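You operate a simulated robot arm through the tools that you are given. There is no shell and no other tool. Be economical: measure what you need, move in short steps, check, and stop when the job is done.

Carry out the task below with a simulated two-armed robot. There is one attempt and no reset: what you move stays moved.

JOB
Take the orange jar and put it on the blending bench. Take the lid off the medium mixing jar on the cooling bench and lay it down there. Take the green-band beaker and leave it on the bench right of the sink. Shut the mill drawer. Put the medium evening cream tub on the cooling bench away on the upper tub shelf. Take the orange spatula from the bench right of the mill and leave it on the cooling bench. Open the cloths drawer, take the blue spatula from the weighing bench and put it in the inside of the cloths drawer and shut the drawer again. The order is free. Set down upright: orange jar, green-band beaker, medium evening cream tub.

Only the result counts: the job must be done as asked and must still hold three seconds after the hand-in. Knocking over, shifting, dropping, spilling or breaking anything else fails it. A push-on lid holds only when it is set on centred and level and pressed home; a screw cap is set on level and turned clockwise until tight. Flat cloth is picked up by pressing the open fingertips on it (5 to 10 N) and closing them slowly along it; thin cloth reads only 2 to 8 mm in the jaws.

ROBOT AND FRAMES
Two 7-joint arms with two-finger parallel grippers on one trunk, on a base that drives. Base frame: it is fixed to the floor where the robot stands at the start and does not move with it; the origin is under the middle of the robot, x ahead of it, y to its left, z up; the surface under the hand at the start is at about z = 900. Readings come in mm, degrees, newtons and seconds.
The left shoulder is at the start at [50, 187, 1160], the right one opposite. With the tool pointing down near the work surface each hand reaches from about 100 to 660 mm from the robot's upright axis, wherever it stands, measured 20 degrees to its own side. Places, roughly: bench right of the sink [600, -200, 900]; blending bench [0, 1300, 900]; blue spatula (17x4x2 cm) [-2300, -2900, 900]; cloths drawer [-2300, -3100, 500]; cooling bench [-900, 1300, 900]; green-band beaker (8x8x9 cm) [-800, 1200, 900]; inside of the cloths drawer [-2400, -3100, 500]; medium evening cream tub [-1500, 1250, 1000]; medium mixing jar [-500, 1250, 1000]; mill drawer [-1300, 1000, 500]; orange jar [500, -250, 1000]; orange spatula (17x4x2 cm) [-2400, 700, 900]; upper tub shelf [-2400, 0, 500]. Payload 3.43 kg a hand.
The tool frame of a hand sits at the grasp point between the pads (the TCP): z along the fingers, y along the line on which they close. The tips reach 30 mm beyond it. Largest opening 94 mm; finger width 28, thickness 10; the body of the gripper, 50 by 96 mm, starts 55 mm behind the TCP.
Orientation is told as [roll, pitch, yaw] about the base's x, y, z axes, in that order, counted from this pose: with the fingers straight down and closing along the base's y, the tool's x points along the base's -x, its y along +y and its z along -z.

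CONTROLS
- The arms move only by the tool play_rows. It takes "left_series", "right_series" or both (then of equal length, played together; a hand with none holds still); each is a list that holds one entry, the list of rows, each a list of 7 numbers: the turn, a rotation vector about the tool's x, y, z in units of 4 degrees (1.0 is 4 degrees), then the shift along the tool's x, y, z in units of 25 mm (1.0 is 25 mm), then the opening, from 0 (shut) to 1 (fully open). In form: [[[ax, ay, az, tx, ty, tz, claw], ...]]. A call has 1 to 10 rows; each row shifts and turns the commanded pose from where the row before left it, along the tool's axes as they then stand. A call with a number of a shift or a turn outside -1 to 1 is refused whole. A row lasts 0.2 s, in which the tool goes at most 50 mm and 8.6 degrees; a call with a longer step from one row to the next is refused whole, and so is a gripper value outside its range. A pose out of reach is approached as far as the arm can. The call stops where the force on the tool passes 40 N (or 10 N more than at its start, if that is more) or the arm is blocked; 0.2 s more then pass. Each finger travels about 153 mm/s and halts on what it meets, pressing with about 25 N; the grip force reading is that of the motor and also rises with nothing between the fingers. The clock runs only during rows and for 0.2 s after the last one: add rows that do not move to give the fingers time. The reply holds the time, the measured pose of the TCP, the force on the tool along the base axes, the opening and the grip force, in the units named above and with some noise, with the torque about the TCP (base axes, N m) and any sound that the robot's microphone picked up.
- Cameras (640 x 400 px; columns grow to the right, rows downward): "scene" is now at [144.2, -21.7, 1325.5]; the picture's right is [-0.24, -0.97, 0.00], its down [-0.51, 0.13, -0.85] and it looks along [0.82, -0.21, -0.53] (base axes); focal length 293 px, centre (320, 200). "left" rides on the left gripper at [76, -14, -102] in its tool frame; the picture's right is [0.18, 0.98, 0.00], its down [-0.75, 0.14, -0.64] and it looks along [-0.63, 0.12, 0.77] (tool axes); focal length 243 px, centre (320, 200). "right" rides on the right gripper at [76, 14, -102] in its tool frame; the picture's right is [-0.18, 0.98, 0.00], its down [-0.75, -0.14, -0.64] and it looks along [-0.63, -0.12, 0.77] (tool axes); focal length 243 px, centre (320, 200). There is no depth. A picture from a camera that has moved, and an enlarged one, comes with that camera's place and axes in the base frame and with its lens.
- camera(camera): a new picture of that camera. The clock stands still meanwhile.
- move_column(by): slides the trunk up (or, below 0, down) by that many mm; the arms and the scene camera ride with it, the base frame stays. It gives what a move gives, with no picture.
- drive_base(legs): drives the robot by 1 to 6 legs, each [ahead, left, turn to the left] in mm, mm and degrees, along the robot's own axes; the way and the turn of a leg run together, so that a leg with both is an arc; at most 1500 mm and 180 degrees a leg. The arms and the cameras ride along, it lands a little off, and it stops where it bumps. It gives what a move gives.
- aim_head(pan, tilt): turns the head with the scene camera to pan (to the left, within 80 degrees either way) and tilt (down, from -29 to 69), counted from straight ahead of the robot. It gives what a move gives.
- enlarge(camera, box): a new picture of the part [left, top, right, bottom] of that camera's present view, enlarged. The clock stands still meanwhile.
- job_done(): hands the job in; it is judged then, once.

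Go step by step. Nothing tells you exact positions but the pictures and the camera data: compare them with the known pose of the tool, close in by small moves and look again before you grip or let go. The budget is 207 turns and 202 pictures, counting those below and the enlarged ones. Unless the task says otherwise, let go and move clear before handing in.

The tools are called after ">>>" as a command line: name --argument value ..., lists and objects as JSON in quotes. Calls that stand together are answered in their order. play_rows: Moves the arms, as the interface text tells. Its arguments: {"type":"object","properties":{"left_series":{"type":"array","items":{"type":"array","items":{"type":"array","items":{"type":"number"}}}},"right_series":{"type":"array","items":{"type":"array","items":{"type":"array","items":{"type":"number"}}}}},"required":[]} The other tools are called the same way: move_column (by) slides the trunk up or down; drive_base (legs) drives the base; aim_head (pan, tilt) turns the head that bears the scene camera; camera (camera) takes a picture; enlarge (camera, box) takes an enlarged picture of a part of a camera's view; job_done () hands the job in.

At the start:

```text
t: 0.0
left_position: [400.9, 44.7, 1160.7]
left_tool_rot: [0.0, -0.1, 0.0]
left_contact_force: [0.0, 0.0, 1.2]
left_torque: [-0.03, 0.0, -0.01]
left_opening: 94.1
left_finger_force: 0.0
right_position: [428.0, -358.5, 1125.6]
right_tool_rot: [0.0, 0.1, 0.0]
right_contact_force: [-0.6, -0.1, 1.0]
right_torque: [0.02, 0.02, -0.03]
right_opening: 93.9
right_finger_force: 0.0
trunk travel left (down, up): [-375.0, 57.0]
robot x, y, heading: [-1.4, 4.7, 0.0]
head pan, tilt: [-14.0, 32.0]
```

scene: 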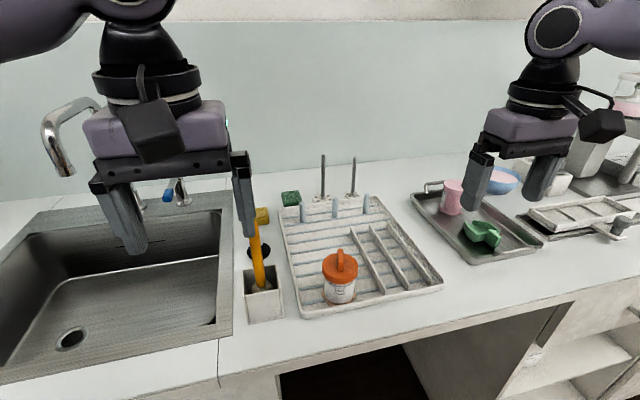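
right: 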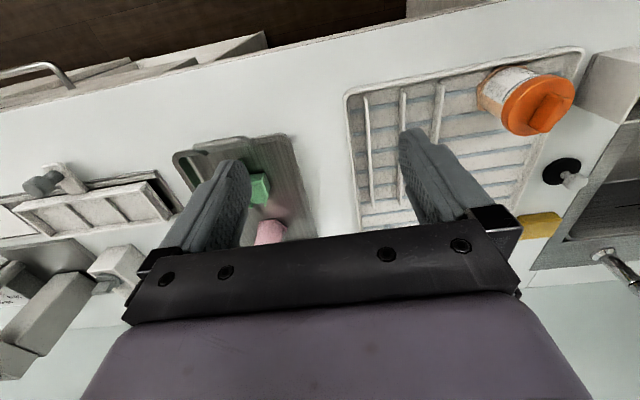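
left: 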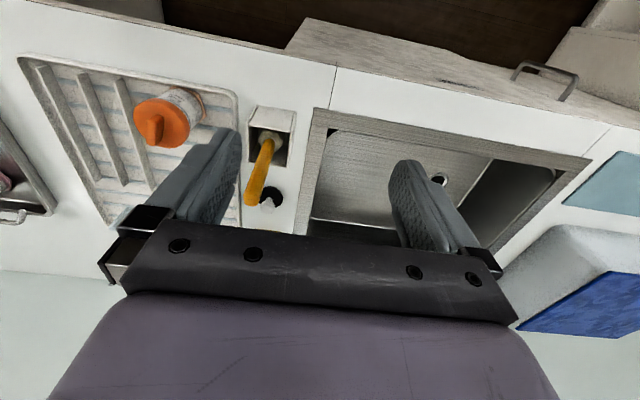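

The orange jar stands on the drying tray ahead, near [490, -140]. I'll look closer at it and around the room before moving.

>>> enlarge --camera "scene" --box '[230, 200, 450, 338]'

>>> aim_head --pan 75 --tilt 25

>>> camera --camera "scene"

```text
2.90 times, centred on (340, 269) of scene
camera zoom: at [144.2, -21.7, 1325.5], right [-0.24, -0.97, 0.0], down [-0.51, 0.13, -0.85], along [0.82, -0.21, -0.53], focal length 850 px, centre (262, 0)
```

zoom: 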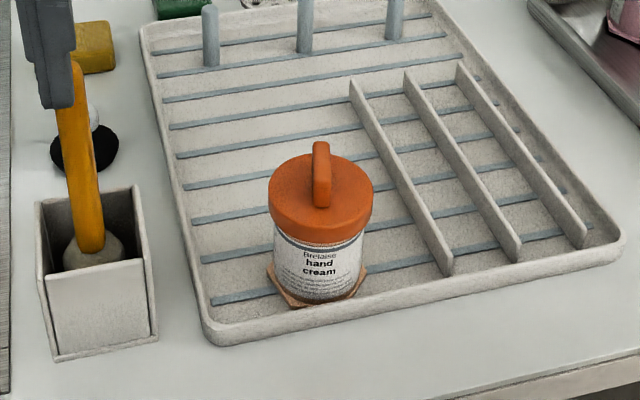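

```text
t: 1.6
left_position: [402.4, 43.8, 1160.2]
left_tool_rot: [0.0, 0.0, 0.0]
left_contact_force: [-0.2, 0.6, 0.4]
left_torque: [0.02, 0.0, -0.02]
left_opening: 93.8
left_finger_force: 0.1
right_position: [428.8, -358.8, 1126.2]
right_tool_rot: [-0.1, -0.1, 0.1]
right_contact_force: [0.4, 0.2, -1.0]
right_torque: [0.02, 0.04, 0.02]
right_opening: 94.2
right_finger_force: 0.1
trunk travel left (down, up): [-375.0, 57.0]
robot x, y, heading: [-1.7, -0.5, -0.0]
head pan, tilt: [75.0, 25.0]
```

```text
197 pictures are left
camera scene: at [81.2, 89.0, 1336.6], right [0.97, -0.26, 0.0], down [-0.11, -0.41, -0.91], along [0.24, 0.88, -0.42], focal length 293 px, centre (320, 200)
```

scene: 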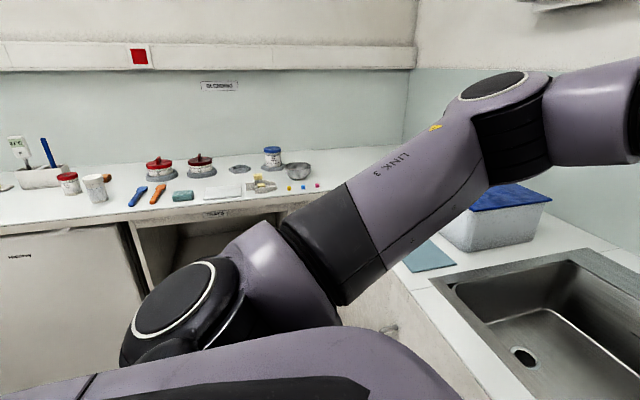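

The far benches are to the left. First I bring the right hand over the jar, staying high, and look.

>>> aim_head --pan -14 --tilt 38

>>> play_rows --right_series '[[[0, 0, 0, 0.0, 0.88, 0, 1], [0, 0, 0, 0.0, 0.88, 0, 1], [0, 0, 0, 0.0, 0.88, 0, 1], [0, 0, 0, 0.0, 0.88, 0, 1], [0, 0, 0, 0.0, 0.88, 0, 1], [0, 0, 0, 0.0, 0.88, 0, 1], [0, 0, 0, 0.0, 0.88, 0, 1], [0, 0, 0, 0.0, 0.88, 0, 1], [0, 0, 0, 0.0, 0.88, 0, 1], [0, 0, 0, 0.0, 0.88, 0, 1]]]'

>>> camera --camera "right"

>>> camera --camera "scene"

```text
t: 3.3
left_position: [400.5, 44.3, 1160.0]
left_tool_rot: [-0.1, 0.1, 0.0]
left_contact_force: [0.0, -0.1, 0.0]
left_torque: [-0.03, 0.0, 0.02]
left_opening: 93.8
left_finger_force: 0.0
right_position: [428.5, -358.0, 1125.6]
right_tool_rot: [0.0, 0.0, 0.0]
right_contact_force: [-0.3, -0.1, -0.3]
right_torque: [-0.03, -0.03, 0.02]
right_opening: 94.0
right_finger_force: 0.0
trunk travel left (down, up): [-375.0, 57.0]
robot x, y, heading: [-1.5, -2.7, 0.3]
head pan, tilt: [-14.0, 38.0]
```

```text
t: 5.5
left_position: [400.1, 43.3, 1160.3]
left_tool_rot: [0.0, -0.1, 0.0]
left_contact_force: [-0.1, -0.2, -0.4]
left_torque: [0.02, 0.0, 0.0]
left_opening: 93.9
left_finger_force: 0.1
right_position: [427.3, -152.2, 1125.9]
right_tool_rot: [-0.1, -0.1, -0.2]
right_contact_force: [-0.7, -1.2, 0.3]
right_torque: [0.03, 0.0, 0.03]
right_opening: 94.1
right_finger_force: 0.0
right hand out of reach, approached as far as the arm can: row 10
trunk travel left (down, up): [-375.0, 57.0]
robot x, y, heading: [-0.3, 1.2, 0.1]
head pan, tilt: [-14.0, 38.0]
```

```text
196 pictures are left
camera right: at [353.2, -136.8, 1229.5], right [0.19, 0.98, 0.0], down [0.75, -0.14, 0.64], along [0.63, -0.12, -0.77], focal length 243 px, centre (320, 200)
```

right: 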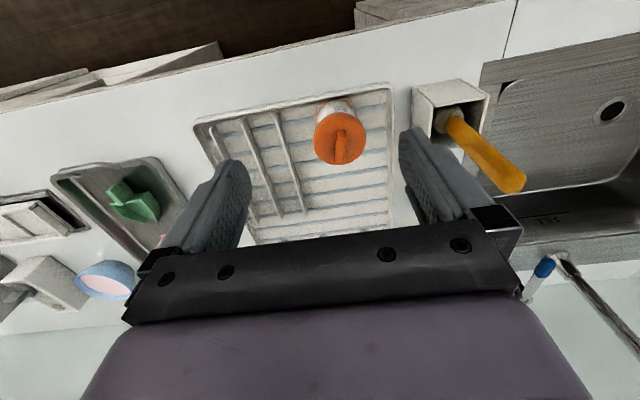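

```text
195 pictures are left
camera scene: at [140.5, -21.0, 1316.4], right [-0.24, -0.97, 0.0], down [-0.6, 0.15, -0.79], along [0.76, -0.19, -0.62], focal length 293 px, centre (320, 200)
```

scene: 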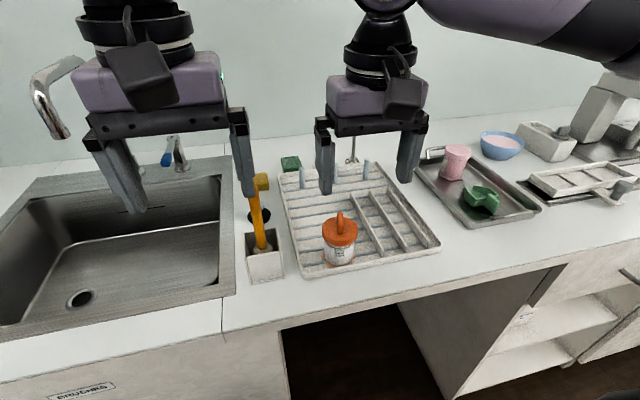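

The jar axis is near [469, -138], with a finned lid, so I'll grip the body below the lid from a tilted approach. I back off and shift left to get room.

>>> drive_base --legs '[[-220, 0, 0], [0, 100, 0]]'

>>> play_rows --right_series '[[[0, -1, 0, 0, 0, 0, 1], [0, -1, 0, 0, 0, 0, 1], [0, -1, 0, 0, 0, 0, 1], [0, -1, 0, 0, 0, 0, 1], [0, -1, 0, 0, 0, 0, 1], [0, -1, 0, 0, 0, 0, 1], [0, -1, 0, 0, 0, 0, 1], [0, -1, 0, 0, 0, 0, 1], [0, -1, 0, 0, 0, 0, 1], [0, -1, 0, 0, 0, 0, 1]]]'

```text
t: 8.3
left_position: [180.0, 144.8, 1160.2]
left_tool_rot: [0.0, 0.0, -0.2]
left_contact_force: [0.6, 0.5, 0.9]
left_torque: [0.03, -0.04, -0.03]
left_opening: 93.9
left_finger_force: 0.1
right_position: [206.1, -51.2, 1127.1]
right_tool_rot: [0.0, 0.1, -0.2]
right_contact_force: [-0.3, -0.5, 0.0]
right_torque: [-0.03, -0.01, 0.0]
right_opening: 94.0
right_finger_force: 0.1
trunk travel left (down, up): [-375.0, 57.0]
robot x, y, heading: [-222.4, 105.9, -0.3]
head pan, tilt: [-14.0, 38.0]
```

```text
t: 10.5
left_position: [179.8, 142.8, 1161.0]
left_tool_rot: [0.0, -0.1, -0.1]
left_contact_force: [0.8, -0.1, -0.2]
left_torque: [0.0, -0.01, 0.01]
left_opening: 93.9
left_finger_force: 0.0
right_position: [206.1, -51.4, 1127.2]
right_tool_rot: [0.0, -40.1, -0.1]
right_contact_force: [-1.3, -0.7, 0.0]
right_torque: [0.01, 0.01, 0.04]
right_opening: 94.1
right_finger_force: 0.1
trunk travel left (down, up): [-375.0, 57.0]
robot x, y, heading: [-220.7, 102.3, -0.3]
head pan, tilt: [-14.0, 38.0]
```

>>> play_rows --right_series '[[[0, -1, 0, 0, -0.7, 0, 1], [0, -1, 0, 0, -0.7, 0, 1], [0, -1, 0, 0, -0.7, 0, 1], [0, -1, 0, 0, -0.7, 0, 1], [0, -1, 0, 0, -0.7, 0, 1], [0, 0, 0, 0.2, 0, 1, 1], [0, 0, 0, 0.2, 0, 1, 1], [0, 0, 0, 0.2, 0, 1, 1], [0, 0, 0, 0.2, 0, 1, 1], [0, 0, 0, 0.2, 0, 1, 1]]]'

>>> camera --camera "right"

>>> camera --camera "scene"

```text
t: 12.7
left_position: [181.1, 142.5, 1159.8]
left_tool_rot: [0.0, 0.0, -0.2]
left_contact_force: [-0.6, -0.8, -1.0]
left_torque: [-0.01, -0.01, -0.02]
left_opening: 94.5
left_finger_force: 0.1
right_position: [303.7, -139.0, 1042.1]
right_tool_rot: [0.1, -60.0, -0.2]
right_contact_force: [0.8, -0.7, -0.6]
right_torque: [0.01, 0.03, -0.01]
right_opening: 93.9
right_finger_force: 0.1
trunk travel left (down, up): [-375.0, 57.0]
robot x, y, heading: [-220.8, 101.7, -0.5]
head pan, tilt: [-14.0, 38.0]
```

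```text
194 pictures are left
camera right: at [178.7, -124.6, 1027.9], right [0.09, 0.98, 0.16], down [-0.18, -0.14, 0.97], along [0.98, -0.12, 0.16], focal length 243 px, centre (320, 200)
```

right: 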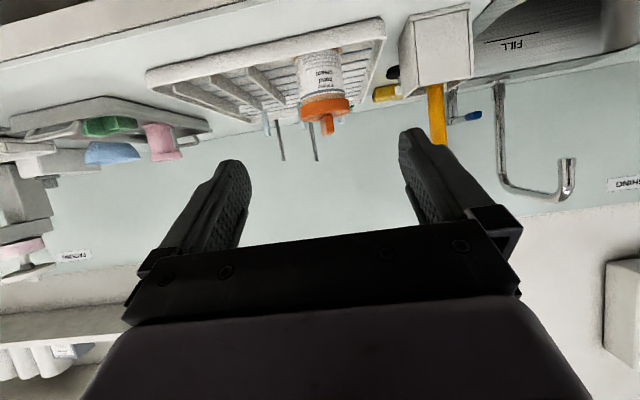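

```text
193 pictures are left
camera scene: at [-79.8, 79.2, 1316.2], right [-0.24, -0.97, 0.0], down [-0.6, 0.15, -0.79], along [0.76, -0.19, -0.62], focal length 293 px, centre (320, 200)
```

scene: 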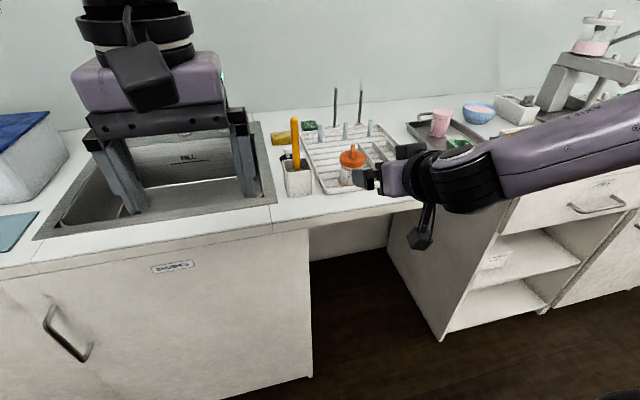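

>>> enlarge --camera "right" --box '[240, 10, 420, 150]'

```text
2.86 times, centred on (330, 80) of right
camera zoom: at [178.7, -124.6, 1027.9], right [0.09, 0.98, 0.16], down [-0.18, -0.14, 0.97], along [0.98, -0.12, 0.16], focal length 693 px, centre (291, 543)
```

zoom: 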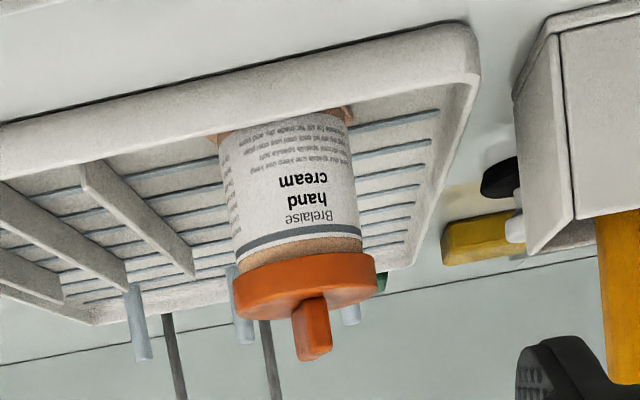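

>>> play_rows --right_series '[[[0, 0.84, 0, 0, 0, 0, 1], [0, 0.84, 0, 0, 0, 0, 1], [0, 0.84, 0, 0, 0, 0, 1], [0, 0, 0, -0.29, 0.03, 0.76, 1], [0, 0, 0, -0.29, 0.03, 0.76, 1], [0, 0, 0, -0.29, 0.03, 0.76, 1], [0, 0, 0, -0.29, 0.03, 0.76, 1], [0, 0, 0, 0, 0, 0, 1]]]'

>>> camera --camera "right"

>>> camera --camera "scene"

```text
t: 14.5
left_position: [180.1, 142.9, 1160.4]
left_tool_rot: [0.0, 0.1, -0.2]
left_contact_force: [-0.6, -0.4, 0.2]
left_torque: [0.01, 0.04, 0.01]
left_opening: 94.1
left_finger_force: 0.2
right_position: [378.3, -136.8, 1015.9]
right_tool_rot: [0.1, -49.9, -0.2]
right_contact_force: [-0.2, 0.4, 0.5]
right_torque: [0.04, 0.01, 0.02]
right_opening: 93.9
right_finger_force: 0.0
trunk travel left (down, up): [-375.0, 57.0]
robot x, y, heading: [-220.5, 101.1, -0.4]
head pan, tilt: [-14.0, 38.0]
```

```text
191 pictures are left
camera right: at [252.8, -121.4, 1023.6], right [0.12, 0.98, 0.14], down [-0.01, -0.14, 0.99], along [0.99, -0.12, -0.01], focal length 243 px, centre (320, 200)
```

right: 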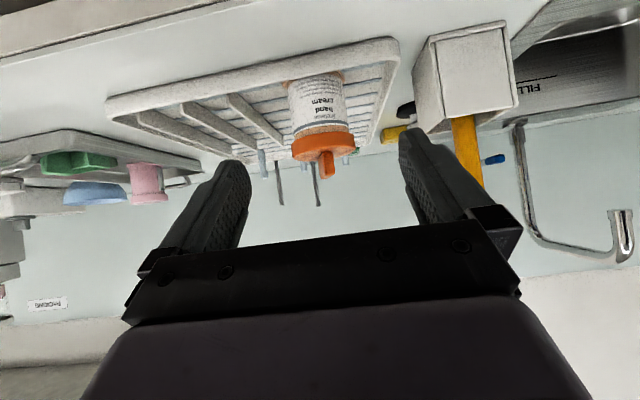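

```text
190 pictures are left
camera scene: at [-80.4, 79.2, 1316.3], right [-0.24, -0.97, 0.0], down [-0.6, 0.15, -0.79], along [0.76, -0.19, -0.62], focal length 293 px, centre (320, 200)
```

scene: 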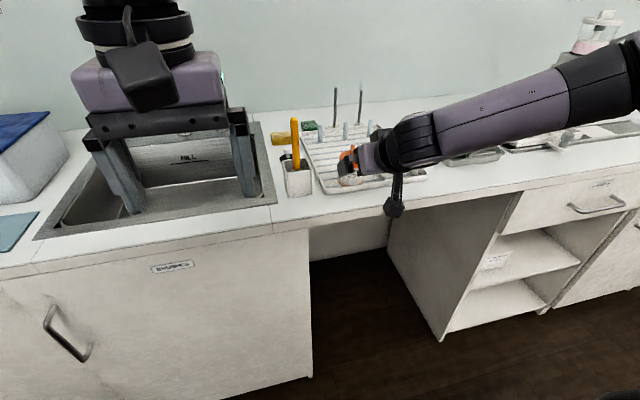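

>>> play_rows --right_series '[[[0, 0, 0, 0, 0, 0.75, 1], [0, 0, 0, 0, 0, 0.75, 1], [0, 0, 0, 0, 0, 0.75, 1], [0, 0, 0, 0, 0, 0.75, 1], [0, 0, 0, 0, 0, 0.75, 1], [0, 0, 0, 0, 0, 0.75, 1], [0, 0, 0, 0, 0, 0, 1]]]'

>>> camera --camera "right"

>>> enlarge --camera "scene" --box '[260, 80, 460, 230]'

```text
t: 16.1
left_position: [179.7, 143.1, 1160.1]
left_tool_rot: [0.0, 0.0, -0.2]
left_contact_force: [-0.1, -0.7, 0.4]
left_torque: [0.02, 0.02, 0.0]
left_opening: 93.8
left_finger_force: 0.1
right_position: [420.4, -167.6, 975.2]
right_tool_rot: [0.1, -49.9, -0.2]
right_contact_force: [1.3, -0.3, 0.8]
right_torque: [-0.02, 0.01, 0.01]
right_opening: 94.1
right_finger_force: 0.0
right hand out of reach, approached as far as the arm can: row 3, 4, 5, 6
trunk travel left (down, up): [-375.0, 57.0]
robot x, y, heading: [-222.4, 97.9, -0.5]
head pan, tilt: [-14.0, 38.0]
```

```text
189 pictures are left
camera right: at [293.9, -153.9, 983.2], right [0.12, 0.98, 0.14], down [-0.01, -0.14, 0.99], along [0.99, -0.12, -0.01], focal length 243 px, centre (320, 200)
```

right: 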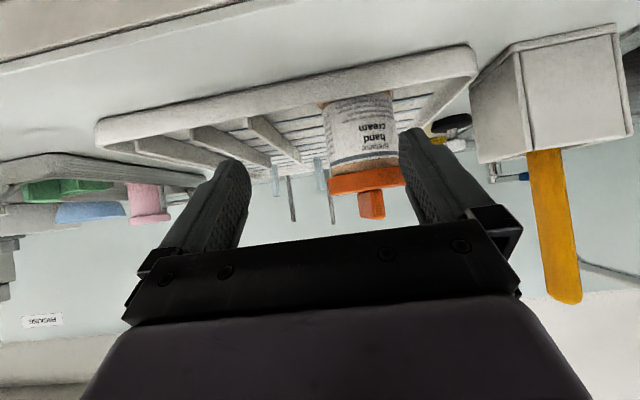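

```text
2.67 times, centred on (360, 155) of scene
camera zoom: at [-80.3, 79.2, 1316.3], right [-0.24, -0.97, 0.0], down [-0.6, 0.15, -0.79], along [0.76, -0.19, -0.62], focal length 782 px, centre (213, 320)
```

zoom: 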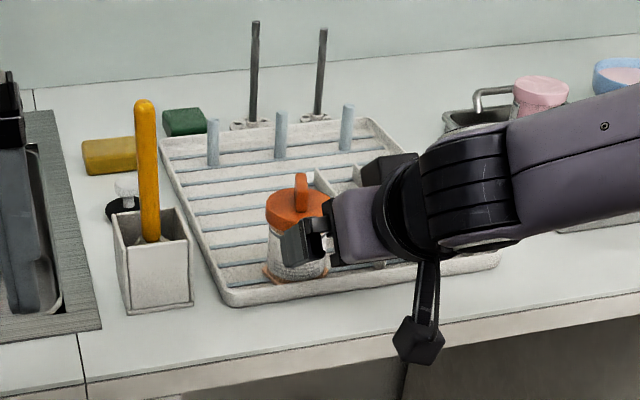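

>>> play_rows --right_series '[[[0, 0, 0, 0, 0, -0.9, 1], [0, 0, 0, 0, 0, -0.9, 1], [0, 0, 0, 0, 0, -0.9, 1], [0, 0, 0, 0, 0, 0, 1]]]'

>>> drive_base --legs '[[80, 0, 0]]'

>>> camera --camera "right"

```text
t: 17.1
left_position: [180.4, 143.8, 1159.6]
left_tool_rot: [0.0, 0.0, -0.2]
left_contact_force: [1.0, -0.2, -0.2]
left_torque: [-0.01, -0.01, -0.02]
left_opening: 94.1
left_finger_force: 0.0
right_position: [368.7, -168.9, 1018.4]
right_tool_rot: [0.0, -50.0, -0.1]
right_contact_force: [0.2, 0.5, 0.1]
right_torque: [0.01, 0.0, 0.01]
right_opening: 94.0
right_finger_force: 0.0
trunk travel left (down, up): [-375.0, 57.0]
robot x, y, heading: [-219.9, 101.3, -0.1]
head pan, tilt: [-14.0, 38.0]
```

```text
t: 18.2
left_position: [260.1, 142.9, 1160.4]
left_tool_rot: [-0.1, -0.1, -0.2]
left_contact_force: [0.0, -0.2, 0.8]
left_torque: [-0.02, 0.02, -0.03]
left_opening: 94.1
left_finger_force: 0.1
right_position: [449.5, -168.1, 1018.6]
right_tool_rot: [0.0, -49.9, -0.2]
right_contact_force: [0.5, 0.4, 0.1]
right_torque: [0.0, -0.01, 0.01]
right_opening: 93.9
right_finger_force: 0.1
trunk travel left (down, up): [-375.0, 57.0]
robot x, y, heading: [-143.0, 99.6, -0.2]
head pan, tilt: [-14.0, 38.0]
```

```text
187 pictures are left
camera right: at [323.1, -154.3, 1026.4], right [0.12, 0.98, 0.14], down [-0.01, -0.14, 0.99], along [0.99, -0.12, -0.01], focal length 243 px, centre (320, 200)
```

right: 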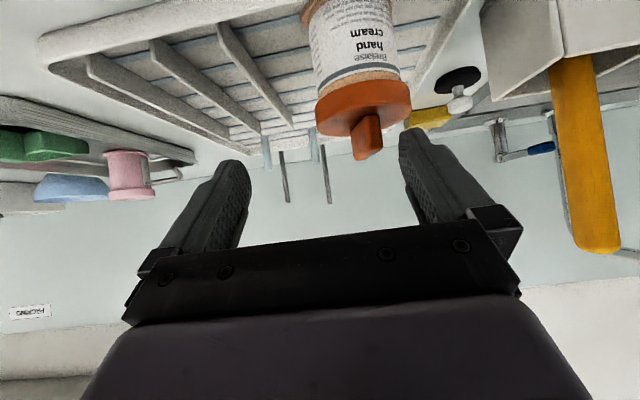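

>>> play_rows --right_series '[[[0, 0, 0, 0.6, 0, -0.66, 1], [0, 0, 0, 0.6, 0, -0.66, 1], [0, 0, 0, 0.6, 0.4, -0.66, 1], [0, 0, 0, 0, 0.84, 0, 1], [0, 0, 0, 0, 0, 0, 1]]]'

>>> play_rows --right_series '[[[0, 0, 0, 0, 0, 0.75, 1], [0, 0, 0, 0, 0, 0.75, 1], [0, 0, 0, 0, 0, 0.75, 1], [0, 0, 0, 0, 0, 0, 1]]]'

>>> camera --camera "right"

```text
t: 19.4
left_position: [259.0, 142.7, 1159.9]
left_tool_rot: [-0.1, 0.0, -0.1]
left_contact_force: [0.1, 0.0, 0.8]
left_torque: [-0.01, 0.02, 0.02]
left_opening: 94.2
left_finger_force: 0.1
right_position: [381.3, -136.6, 1016.5]
right_tool_rot: [0.1, -49.9, -0.5]
right_contact_force: [0.1, -1.0, 0.0]
right_torque: [0.0, 0.0, -0.01]
right_opening: 94.1
right_finger_force: 0.1
trunk travel left (down, up): [-375.0, 57.0]
robot x, y, heading: [-139.9, 103.2, -0.1]
head pan, tilt: [-14.0, 38.0]
```

```text
t: 20.4
left_position: [259.0, 143.9, 1161.2]
left_tool_rot: [0.0, -0.1, -0.2]
left_contact_force: [-0.3, -0.2, 0.4]
left_torque: [-0.01, 0.06, 0.01]
left_opening: 94.1
left_finger_force: 0.1
right_position: [425.6, -138.1, 980.1]
right_tool_rot: [0.0, -49.9, -0.3]
right_contact_force: [-0.3, 0.3, 0.5]
right_torque: [-0.01, 0.02, 0.02]
right_opening: 94.1
right_finger_force: 0.0
trunk travel left (down, up): [-375.0, 57.0]
robot x, y, heading: [-142.9, 101.4, 0.1]
head pan, tilt: [-14.0, 38.0]
```

```text
186 pictures are left
camera right: at [299.3, -123.3, 988.2], right [0.12, 0.98, 0.14], down [-0.01, -0.14, 0.99], along [0.99, -0.12, -0.01], focal length 243 px, centre (320, 200)
```

right: 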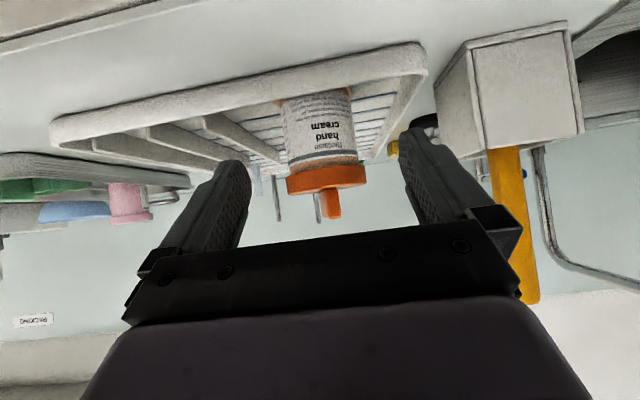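

>>> play_rows --right_series '[[[0, 0, 0, 0.04, 0, 0.68, 1], [0, 0, 0, 0.04, 0, 0.68, 1], [0, 0, 0, 0.04, 0, 0.68, 1], [0, 0, 0, 0, 0, 0, 1]]]'

>>> camera --camera "right"

>>> enlarge --camera "scene" --box '[260, 80, 460, 230]'

```text
t: 21.4
left_position: [259.9, 143.2, 1160.3]
left_tool_rot: [0.1, -0.1, -0.3]
left_contact_force: [-0.1, -0.2, 0.0]
left_torque: [-0.01, 0.0, -0.01]
left_opening: 94.1
left_finger_force: 0.0
right_position: [457.6, -142.6, 950.5]
right_tool_rot: [0.1, -49.9, -0.2]
right_contact_force: [-0.4, 0.1, -0.1]
right_torque: [-0.02, 0.03, 0.03]
right_opening: 93.6
right_finger_force: 0.1
right hand out of reach, approached as far as the arm can: row 3
trunk travel left (down, up): [-375.0, 57.0]
robot x, y, heading: [-140.0, 101.2, -0.4]
head pan, tilt: [-14.0, 38.0]
```

```text
185 pictures are left
camera right: at [331.2, -128.0, 958.8], right [0.12, 0.98, 0.14], down [-0.01, -0.14, 0.99], along [0.99, -0.12, -0.01], focal length 243 px, centre (320, 200)
```

right: 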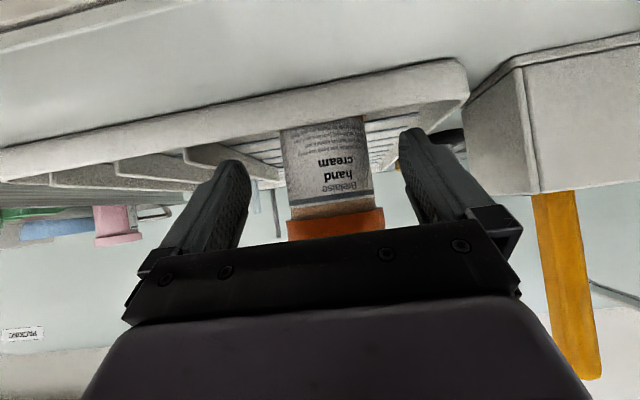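

```text
2.67 times, centred on (360, 155) of scene
camera zoom: at [-0.6, 79.1, 1316.2], right [-0.24, -0.97, 0.0], down [-0.6, 0.15, -0.79], along [0.76, -0.19, -0.62], focal length 782 px, centre (213, 320)
```

zoom: 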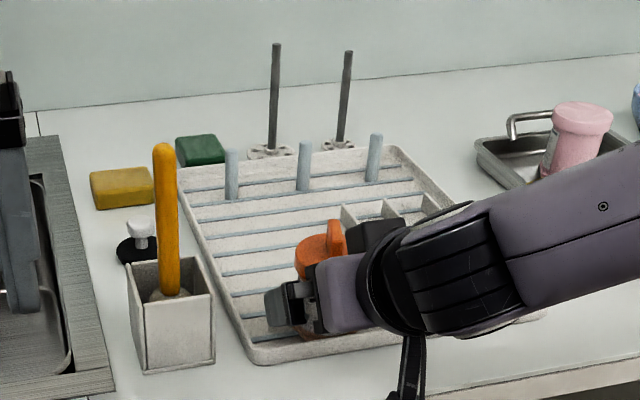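

>>> drive_base --legs '[[5, 5, 0]]'

>>> play_rows --right_series '[[[0, 0, 0, 0, 0, 0, 0.8], [0, 0, 0, 0, 0, 0, 0.65], [0, 0, 0, 0, 0, 0, 0.5], [0, 0, 0, 0, 0, 0, 0.4], [0, 0, 0, 0, 0, 0, 0.3], [0, 0, 0, 0, 0, 0, 0.3]]]'

>>> camera --camera "right"

```text
t: 22.1
left_position: [266.6, 147.8, 1161.0]
left_tool_rot: [0.1, 0.0, -0.2]
left_contact_force: [0.2, 0.7, 0.1]
left_torque: [0.02, 0.03, -0.02]
left_opening: 94.0
left_finger_force: 0.1
right_position: [461.9, -137.1, 952.6]
right_tool_rot: [0.1, -49.9, -0.2]
right_contact_force: [0.2, -0.8, -0.1]
right_torque: [0.01, 0.01, -0.01]
right_opening: 94.1
right_finger_force: 0.1
trunk travel left (down, up): [-375.0, 57.0]
robot x, y, heading: [-135.4, 105.3, -0.4]
head pan, tilt: [-14.0, 38.0]
```

```text
t: 23.5
left_position: [264.4, 148.8, 1161.4]
left_tool_rot: [-0.1, 0.0, -0.2]
left_contact_force: [-0.1, 0.3, 0.0]
left_torque: [0.02, 0.01, -0.01]
left_opening: 94.1
left_finger_force: 0.1
right_position: [462.8, -137.0, 951.7]
right_tool_rot: [0.1, -49.8, -0.2]
right_contact_force: [0.6, 0.4, -0.8]
right_torque: [0.01, -0.01, -0.02]
right_opening: 52.9
right_finger_force: 24.7
trunk travel left (down, up): [-375.0, 57.0]
robot x, y, heading: [-135.1, 104.3, -0.0]
head pan, tilt: [-14.0, 38.0]
```

```text
183 pictures are left
camera right: at [336.2, -123.1, 959.0], right [0.12, 0.98, 0.14], down [-0.01, -0.14, 0.99], along [0.99, -0.12, -0.01], focal length 243 px, centre (320, 200)
```

right: 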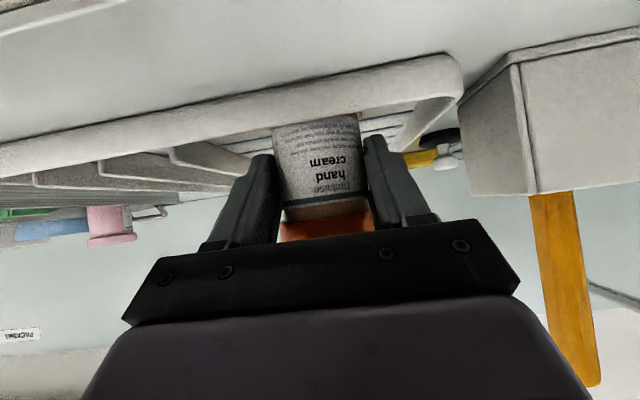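

Gripped on the body at 53 mm. Now I lift straight up.

>>> play_rows --right_series '[[[0, 0, 0, -0.6, 0, -0.55, 0.3], [0, 0, 0, -0.6, 0, -0.55, 0.3], [0, 0, 0, -0.6, 0, -0.55, 0.3], [0, 0, 0, -0.6, 0, -0.55, 0.3], [0, 0, 0, -0.6, 0, -0.55, 0.3], [0, 0, 0, -0.6, 0, -0.55, 0.3], [0, 0, 0, 0, 0, -0.8, 0.3]]]'

>>> camera --camera "right"

>>> camera --camera "scene"

```text
t: 25.1
left_position: [265.0, 147.2, 1160.4]
left_tool_rot: [0.0, 0.0, -0.2]
left_contact_force: [0.5, 0.4, -0.3]
left_torque: [0.0, -0.05, -0.03]
left_opening: 94.0
left_finger_force: 0.0
right_position: [442.0, -137.5, 1087.9]
right_tool_rot: [0.0, -50.0, -0.2]
right_contact_force: [0.6, 0.1, -0.5]
right_torque: [0.04, 0.01, -0.02]
right_opening: 52.9
right_finger_force: 24.9
trunk travel left (down, up): [-375.0, 57.0]
robot x, y, heading: [-136.7, 104.7, -0.4]
head pan, tilt: [-14.0, 38.0]
```

```text
182 pictures are left
camera right: at [316.2, -122.7, 1094.5], right [0.12, 0.98, 0.14], down [-0.01, -0.14, 0.99], along [0.99, -0.12, -0.01], focal length 243 px, centre (320, 200)
```

right: 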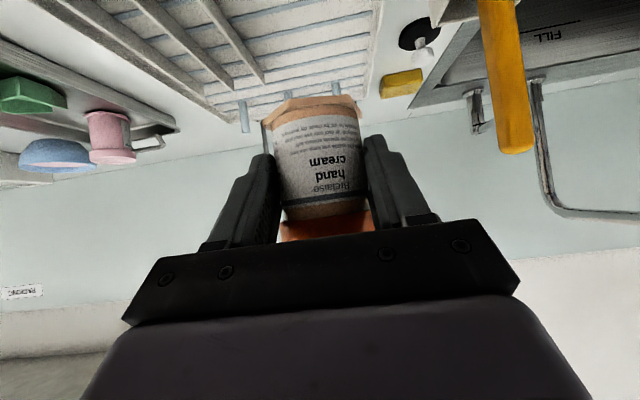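

```text
181 pictures are left
camera scene: at [4.0, 83.7, 1316.3], right [-0.24, -0.97, 0.0], down [-0.6, 0.15, -0.79], along [0.76, -0.19, -0.62], focal length 293 px, centre (320, 200)
```

scene: 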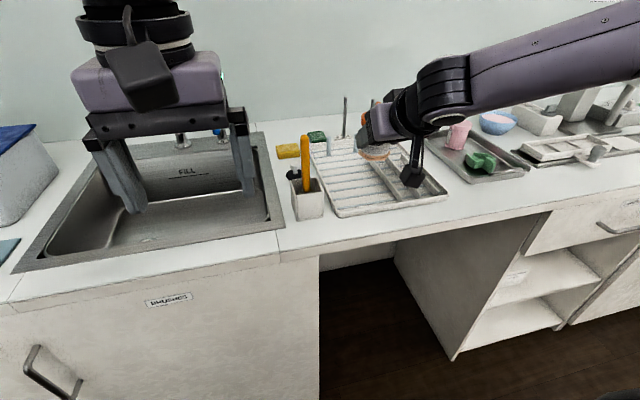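

The jar is lifted, foot and all. I back away, turn left to face the blending bench and look.

>>> drive_base --legs '[[-220, 0, 0], [0, 0, 90], [250, 0, 0]]'

>>> aim_head --pan -20 --tilt 28

>>> camera --camera "scene"

>>> aim_head --pan 25 --tilt 28

>>> camera --camera "scene"

```text
t: 32.0
left_position: [-397.5, 764.7, 1160.8]
left_tool_rot: [0.0, 0.0, 89.8]
left_contact_force: [0.3, 0.9, -0.9]
left_torque: [-0.04, 0.0, -0.02]
left_opening: 94.1
left_finger_force: 0.1
right_position: [-110.4, 941.1, 1085.8]
right_tool_rot: [0.1, -49.9, 89.7]
right_contact_force: [0.4, -0.2, -0.4]
right_torque: [0.0, 0.0, 0.02]
right_opening: 53.0
right_finger_force: 25.2
trunk travel left (down, up): [-375.0, 57.0]
robot x, y, heading: [-354.5, 363.0, 89.9]
head pan, tilt: [-14.0, 38.0]
```

```text
t: 32.8
left_position: [-397.9, 762.6, 1160.5]
left_tool_rot: [0.0, 0.0, 89.8]
left_contact_force: [0.0, 0.9, -0.4]
left_torque: [-0.04, -0.01, -0.01]
left_opening: 93.9
left_finger_force: 0.0
right_position: [-111.4, 941.0, 1086.5]
right_tool_rot: [0.1, -49.8, 89.7]
right_contact_force: [0.2, -0.1, -0.5]
right_torque: [0.02, 0.02, 0.0]
right_opening: 52.9
right_finger_force: 24.6
trunk travel left (down, up): [-375.0, 57.0]
robot x, y, heading: [-352.6, 363.7, 89.8]
head pan, tilt: [-20.0, 28.0]
```

```text
180 pictures are left
camera scene: at [-323.7, 505.8, 1331.7], right [0.94, -0.34, 0.0], down [-0.16, -0.44, -0.88], along [0.3, 0.83, -0.47], focal length 293 px, centre (320, 200)
```

scene: 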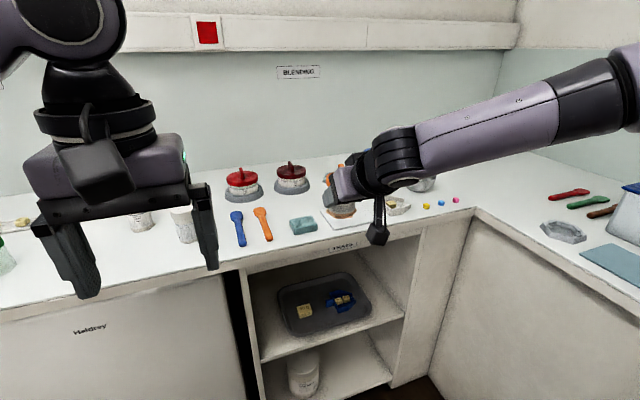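

```text
t: 33.9
left_position: [-397.4, 763.6, 1160.2]
left_tool_rot: [0.0, 0.0, 89.9]
left_contact_force: [-1.5, 0.2, -0.5]
left_torque: [0.01, 0.01, -0.01]
left_opening: 94.1
left_finger_force: 0.1
right_position: [-111.4, 940.4, 1086.9]
right_tool_rot: [0.1, -49.9, 89.8]
right_contact_force: [0.2, -1.0, -0.9]
right_torque: [0.01, -0.04, 0.0]
right_opening: 52.9
right_finger_force: 25.4
trunk travel left (down, up): [-375.0, 57.0]
robot x, y, heading: [-356.7, 360.4, 89.7]
head pan, tilt: [25.0, 28.0]
```

```text
179 pictures are left
camera scene: at [-393.3, 503.1, 1331.8], right [0.91, 0.42, 0.0], down [0.2, -0.43, -0.88], along [-0.37, 0.8, -0.47], focal length 293 px, centre (320, 200)
```

scene: 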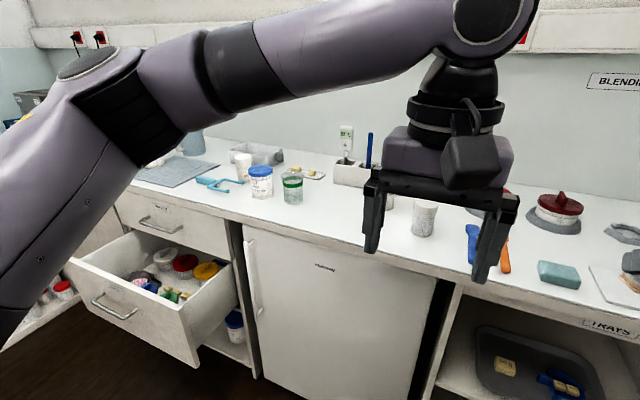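

The blending bench holds many objects. I drive closer and look for a clear spot.

>>> drive_base --legs '[[120, -60, 0]]'

>>> aim_head --pan -25 --tilt 40

>>> camera --camera "scene"

>>> camera --camera "left"

>>> camera --camera "right"

```text
t: 35.2
left_position: [-336.3, 879.2, 1160.1]
left_tool_rot: [-0.1, 0.0, 89.8]
left_contact_force: [-0.1, -0.5, 0.2]
left_torque: [-0.02, 0.0, 0.0]
left_opening: 94.0
left_finger_force: 0.1
right_position: [-51.8, 1057.6, 1086.4]
right_tool_rot: [0.0, -49.9, 89.8]
right_contact_force: [0.6, 0.6, -1.6]
right_torque: [-0.04, 0.01, 0.01]
right_opening: 52.8
right_finger_force: 25.3
trunk travel left (down, up): [-375.0, 57.0]
robot x, y, heading: [-294.7, 476.6, 89.8]
head pan, tilt: [25.0, 28.0]
```

```text
t: 36.4
left_position: [-337.6, 879.6, 1161.1]
left_tool_rot: [0.0, 0.0, 89.8]
left_contact_force: [0.1, 0.9, 0.1]
left_torque: [-0.02, -0.03, 0.0]
left_opening: 94.1
left_finger_force: 0.1
right_position: [-52.9, 1058.2, 1086.7]
right_tool_rot: [0.0, -49.9, 89.9]
right_contact_force: [0.6, 0.2, -0.7]
right_torque: [0.01, 0.02, 0.02]
right_opening: 52.8
right_finger_force: 25.0
trunk travel left (down, up): [-375.0, 57.0]
robot x, y, heading: [-299.4, 478.9, 90.0]
head pan, tilt: [-25.0, 40.0]
```

```text
178 pictures are left
camera scene: at [-258.6, 613.9, 1313.3], right [0.91, -0.42, 0.0], down [-0.27, -0.58, -0.77], along [0.33, 0.69, -0.64], focal length 293 px, centre (320, 200)
```

scene: 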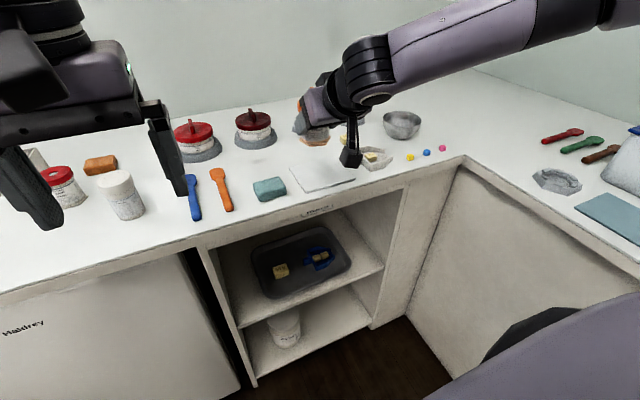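

```text
177 pictures are left
camera left: at [-322.9, 803.1, 1263.6], right [-0.98, -0.18, 0.0], down [-0.14, 0.75, 0.64], along [-0.12, 0.63, -0.77], focal length 243 px, centre (320, 200)
```

left: 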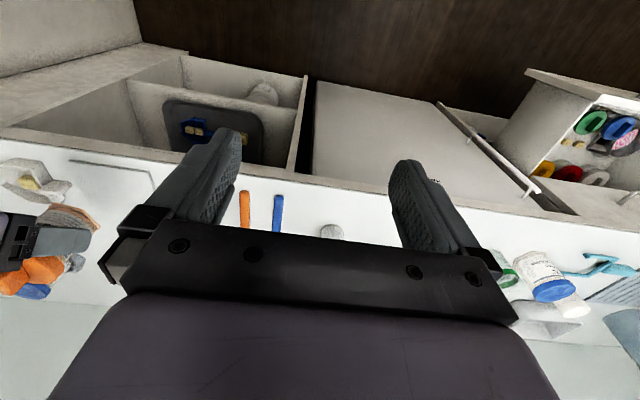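

```text
176 pictures are left
camera right: at [-64.1, 930.5, 1094.2], right [-0.98, 0.12, 0.14], down [0.14, -0.01, 0.99], along [0.12, 0.99, -0.01], focal length 243 px, centre (320, 200)
```

right: 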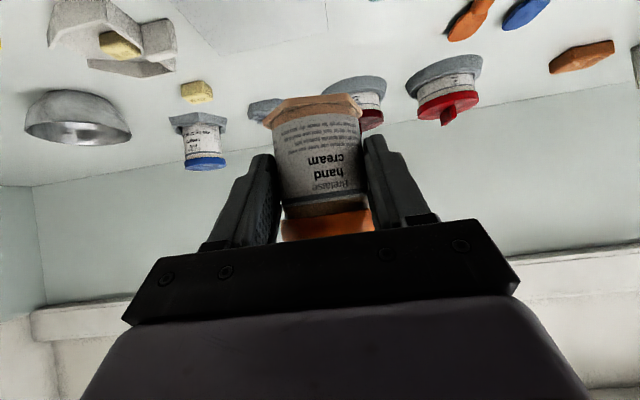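

A clear spot lies at about [-55, 1268], between the teal sponge, the white plate and the red-brown jar. I drive in so the jar comes over it.

>>> drive_base --legs '[[200, 0, 0]]'

>>> aim_head --pan -35 --tilt 42

>>> camera --camera "scene"

>>> camera --camera "right"

```text
t: 38.0
left_position: [-336.4, 1081.9, 1160.8]
left_tool_rot: [0.0, 0.1, 89.8]
left_contact_force: [0.0, 0.0, -0.1]
left_torque: [-0.04, 0.02, 0.02]
left_opening: 94.0
left_finger_force: 0.0
right_position: [-49.9, 1259.0, 1085.1]
right_tool_rot: [0.1, -49.9, 89.8]
right_contact_force: [0.4, 0.7, -0.2]
right_torque: [-0.01, 0.01, 0.02]
right_opening: 52.8
right_finger_force: 25.4
trunk travel left (down, up): [-375.0, 57.0]
robot x, y, heading: [-291.9, 681.0, 89.8]
head pan, tilt: [-25.0, 40.0]
```

```text
t: 38.7
left_position: [-335.2, 1080.6, 1159.8]
left_tool_rot: [-0.1, -0.2, 89.8]
left_contact_force: [0.6, -0.3, 0.3]
left_torque: [0.0, -0.02, 0.02]
left_opening: 93.8
left_finger_force: 0.1
right_position: [-50.4, 1258.9, 1087.1]
right_tool_rot: [0.1, -50.1, 89.9]
right_contact_force: [0.8, -0.2, -0.2]
right_torque: [0.02, -0.01, -0.01]
right_opening: 52.7
right_finger_force: 25.3
trunk travel left (down, up): [-375.0, 57.0]
robot x, y, heading: [-289.6, 680.7, 90.0]
head pan, tilt: [-35.0, 42.0]
```

```text
175 pictures are left
camera scene: at [-246.1, 806.4, 1310.3], right [0.82, -0.58, 0.0], down [-0.38, -0.55, -0.74], along [0.43, 0.61, -0.67], focal length 293 px, centre (320, 200)
```

scene: 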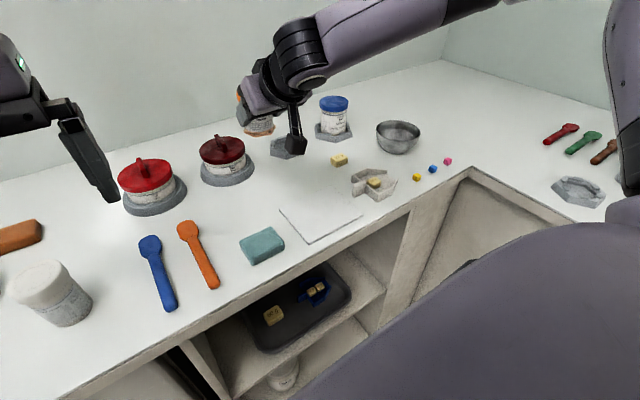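

```text
174 pictures are left
camera right: at [-63.7, 1131.7, 1094.3], right [-0.98, 0.12, 0.14], down [0.14, -0.01, 0.99], along [0.12, 0.99, -0.01], focal length 243 px, centre (320, 200)
```

right: 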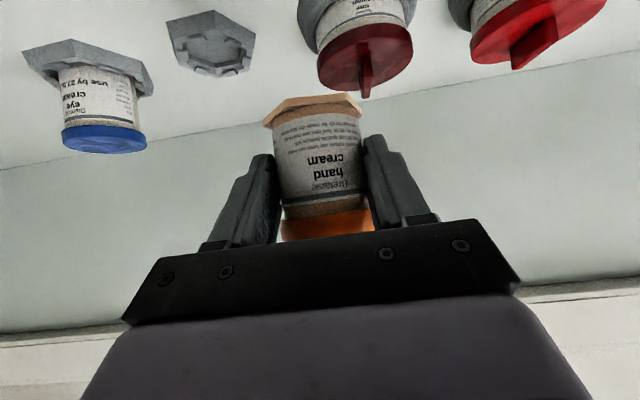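

>>> play_rows --right_series '[[[0, 0, 0, 0.76, -0.16, 0.64, 0.3], [0, 0, 0, 0.76, -0.16, 0.64, 0.3], [0, 0, 0, 0.76, 0, 0.64, 0.3], [0, 0, 0, 0.76, 0, 0.64, 0.3], [0, 0, 0, 0.5, 0, 0.42, 0.3], [0, 0, 0, 0, 0, 0, 0.3]]]'

>>> camera --camera "right"

>>> enlarge --camera "scene" --box '[180, 70, 420, 260]'

```text
t: 40.1
left_position: [-335.7, 1081.1, 1160.2]
left_tool_rot: [0.1, -0.1, 89.8]
left_contact_force: [1.3, 1.0, 0.1]
left_torque: [-0.01, 0.0, -0.04]
left_opening: 93.9
left_finger_force: 0.0
right_position: [-44.3, 1258.8, 970.5]
right_tool_rot: [0.1, -49.9, 89.8]
right_contact_force: [-0.6, 0.0, -0.7]
right_torque: [-0.02, -0.02, 0.01]
right_opening: 52.9
right_finger_force: 25.6
trunk travel left (down, up): [-375.0, 57.0]
robot x, y, heading: [-287.8, 681.3, 89.7]
head pan, tilt: [-35.0, 42.0]
```

```text
173 pictures are left
camera right: at [-57.4, 1132.2, 978.3], right [-0.98, 0.12, 0.14], down [0.14, -0.01, 0.99], along [0.12, 0.99, -0.01], focal length 243 px, centre (320, 200)
```

right: 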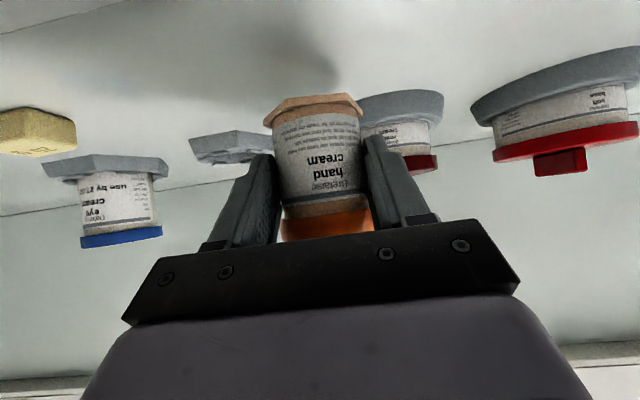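

```text
2.11 times, centred on (300, 165) of scene
camera zoom: at [-246.1, 806.4, 1310.3], right [0.82, -0.58, 0.0], down [-0.39, -0.55, -0.74], along [0.43, 0.61, -0.67], focal length 618 px, centre (362, 274)
```

zoom: 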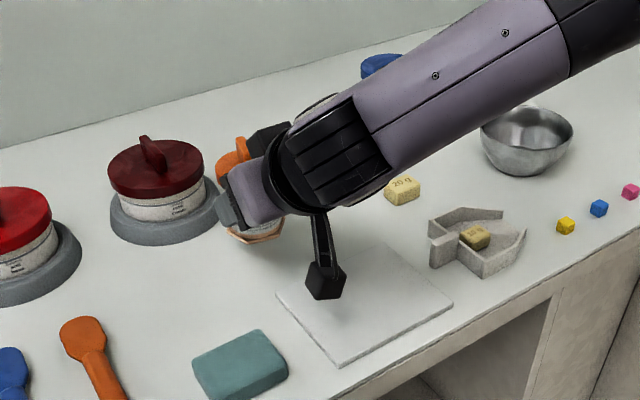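

>>> play_rows --right_series '[[[0, 0, 0, 0.15, 0, 0.13, 0.3], [0, 0, 0, 0.15, 0, 0.13, 0.3], [0, 0, 0, 0.15, 0, 0.13, 0.3], [0, 0, 0, 0.15, 0, 0.13, 0.3], [0, 0, 0, 0.15, 0, 0.13, 0.3], [0, 0, 0, 0, 0, 0, 0.3]]]'

>>> camera --camera "right"

```text
t: 41.5
left_position: [-335.4, 1080.3, 1160.9]
left_tool_rot: [0.0, 0.0, 89.9]
left_contact_force: [-0.1, -0.4, -0.6]
left_torque: [0.0, -0.03, 0.05]
left_opening: 94.0
left_finger_force: 0.0
right_position: [-43.1, 1260.4, 945.8]
right_tool_rot: [0.1, -49.9, 89.8]
right_contact_force: [0.5, -0.3, 0.9]
right_torque: [0.11, -0.04, -0.04]
right_opening: 52.7
right_finger_force: 24.6
trunk travel left (down, up): [-375.0, 57.0]
robot x, y, heading: [-291.1, 678.9, 89.6]
head pan, tilt: [-35.0, 42.0]
```

```text
171 pictures are left
camera right: at [-56.5, 1132.6, 954.0], right [-0.98, 0.12, 0.14], down [0.14, -0.01, 0.99], along [0.12, 0.99, -0.01], focal length 243 px, centre (320, 200)
```

right: 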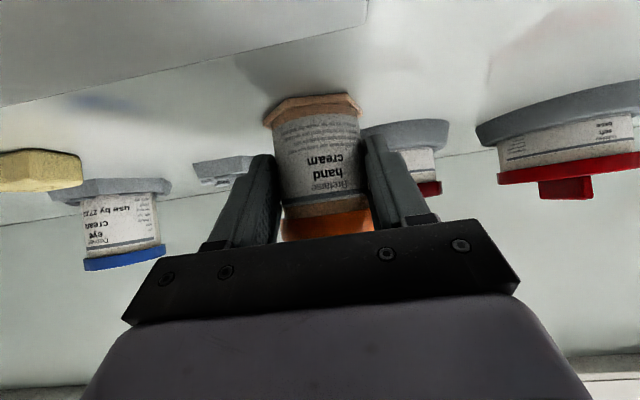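

>>> play_rows --right_series '[[[0, 0, 0, 0.06, 0, 0.05, 0.3], [0, 0, 0, 0.06, 0, 0.05, 0.3], [0, 0, 0, 0, 0, 0, 0.3]]]'

```text
t: 42.3
left_position: [-336.8, 1079.3, 1159.8]
left_tool_rot: [0.1, 0.0, 89.8]
left_contact_force: [-0.7, 0.0, -0.2]
left_torque: [0.04, -0.01, 0.0]
left_opening: 93.8
left_finger_force: 0.0
right_position: [-43.8, 1258.7, 944.3]
right_tool_rot: [-0.1, -50.1, 89.8]
right_contact_force: [0.8, 1.9, 6.9]
right_torque: [0.28, -0.07, -0.06]
right_opening: 52.6
right_finger_force: 25.1
trunk travel left (down, up): [-375.0, 57.0]
robot x, y, heading: [-288.6, 680.6, 90.0]
head pan, tilt: [-35.0, 42.0]
```

Contact with the bench (7 N). I let go slowly and withdraw along the fingers.

>>> play_rows --right_series '[[[0, 0, 0, 0, 0, 0, 0.6], [0, 0, 0, 0, 0, 0, 0.75], [0, 0, 0, 0, 0, 0, 0.95], [0, 0, 0, 0, 0, 0, 1], [0, 0, 0, -0.1, 0, -0.7, 1], [0, 0, 0, -0.1, 0, -0.9, 1], [0, 0, 0, -0.1, 0, -0.9, 1], [0, 0, 0, -0.1, 0, -0.9, 1], [0, 0, 0, -0.3, 0, -0.9, 1], [0, 0, 0, -0.3, 0, -0.9, 1]]]'

>>> camera --camera "right"

>>> camera --camera "scene"

```text
t: 44.5
left_position: [-337.6, 1081.2, 1160.9]
left_tool_rot: [0.0, -0.1, 89.8]
left_contact_force: [-0.5, -0.4, -0.5]
left_torque: [0.03, 0.03, 0.0]
left_opening: 93.8
left_finger_force: 0.0
right_position: [-43.3, 1174.9, 1047.4]
right_tool_rot: [0.1, -49.9, 89.8]
right_contact_force: [0.8, 0.1, -0.1]
right_torque: [0.01, 0.02, 0.01]
right_opening: 94.1
right_finger_force: 0.1
trunk travel left (down, up): [-375.0, 57.0]
robot x, y, heading: [-292.8, 679.0, 90.0]
head pan, tilt: [-35.0, 42.0]
```

```text
170 pictures are left
camera right: at [-56.1, 1048.4, 1054.5], right [-0.98, 0.12, 0.14], down [0.14, -0.01, 0.99], along [0.12, 0.99, -0.01], focal length 243 px, centre (320, 200)
```

right: 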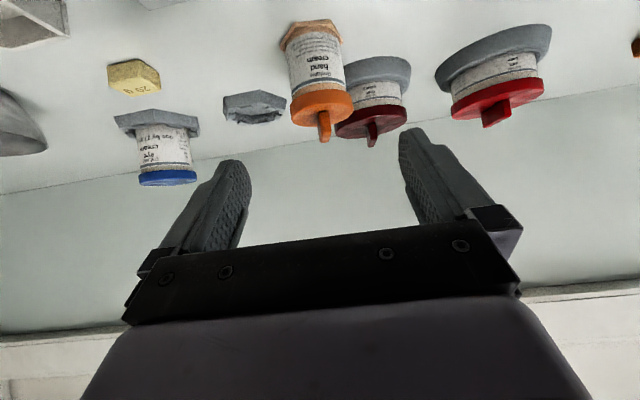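

```text
169 pictures are left
camera scene: at [-246.1, 806.0, 1310.3], right [0.82, -0.58, 0.0], down [-0.39, -0.55, -0.74], along [0.43, 0.61, -0.67], focal length 293 px, centre (320, 200)
```

scene: 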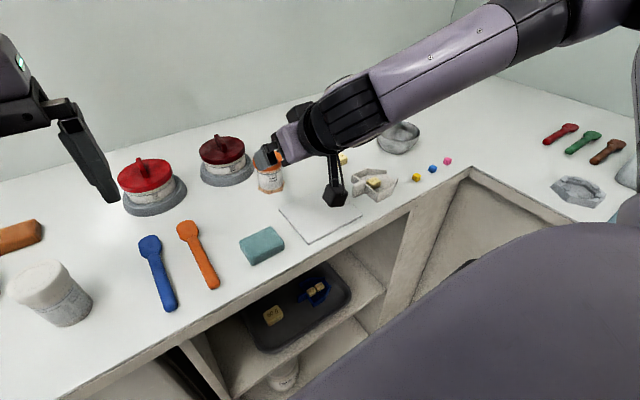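

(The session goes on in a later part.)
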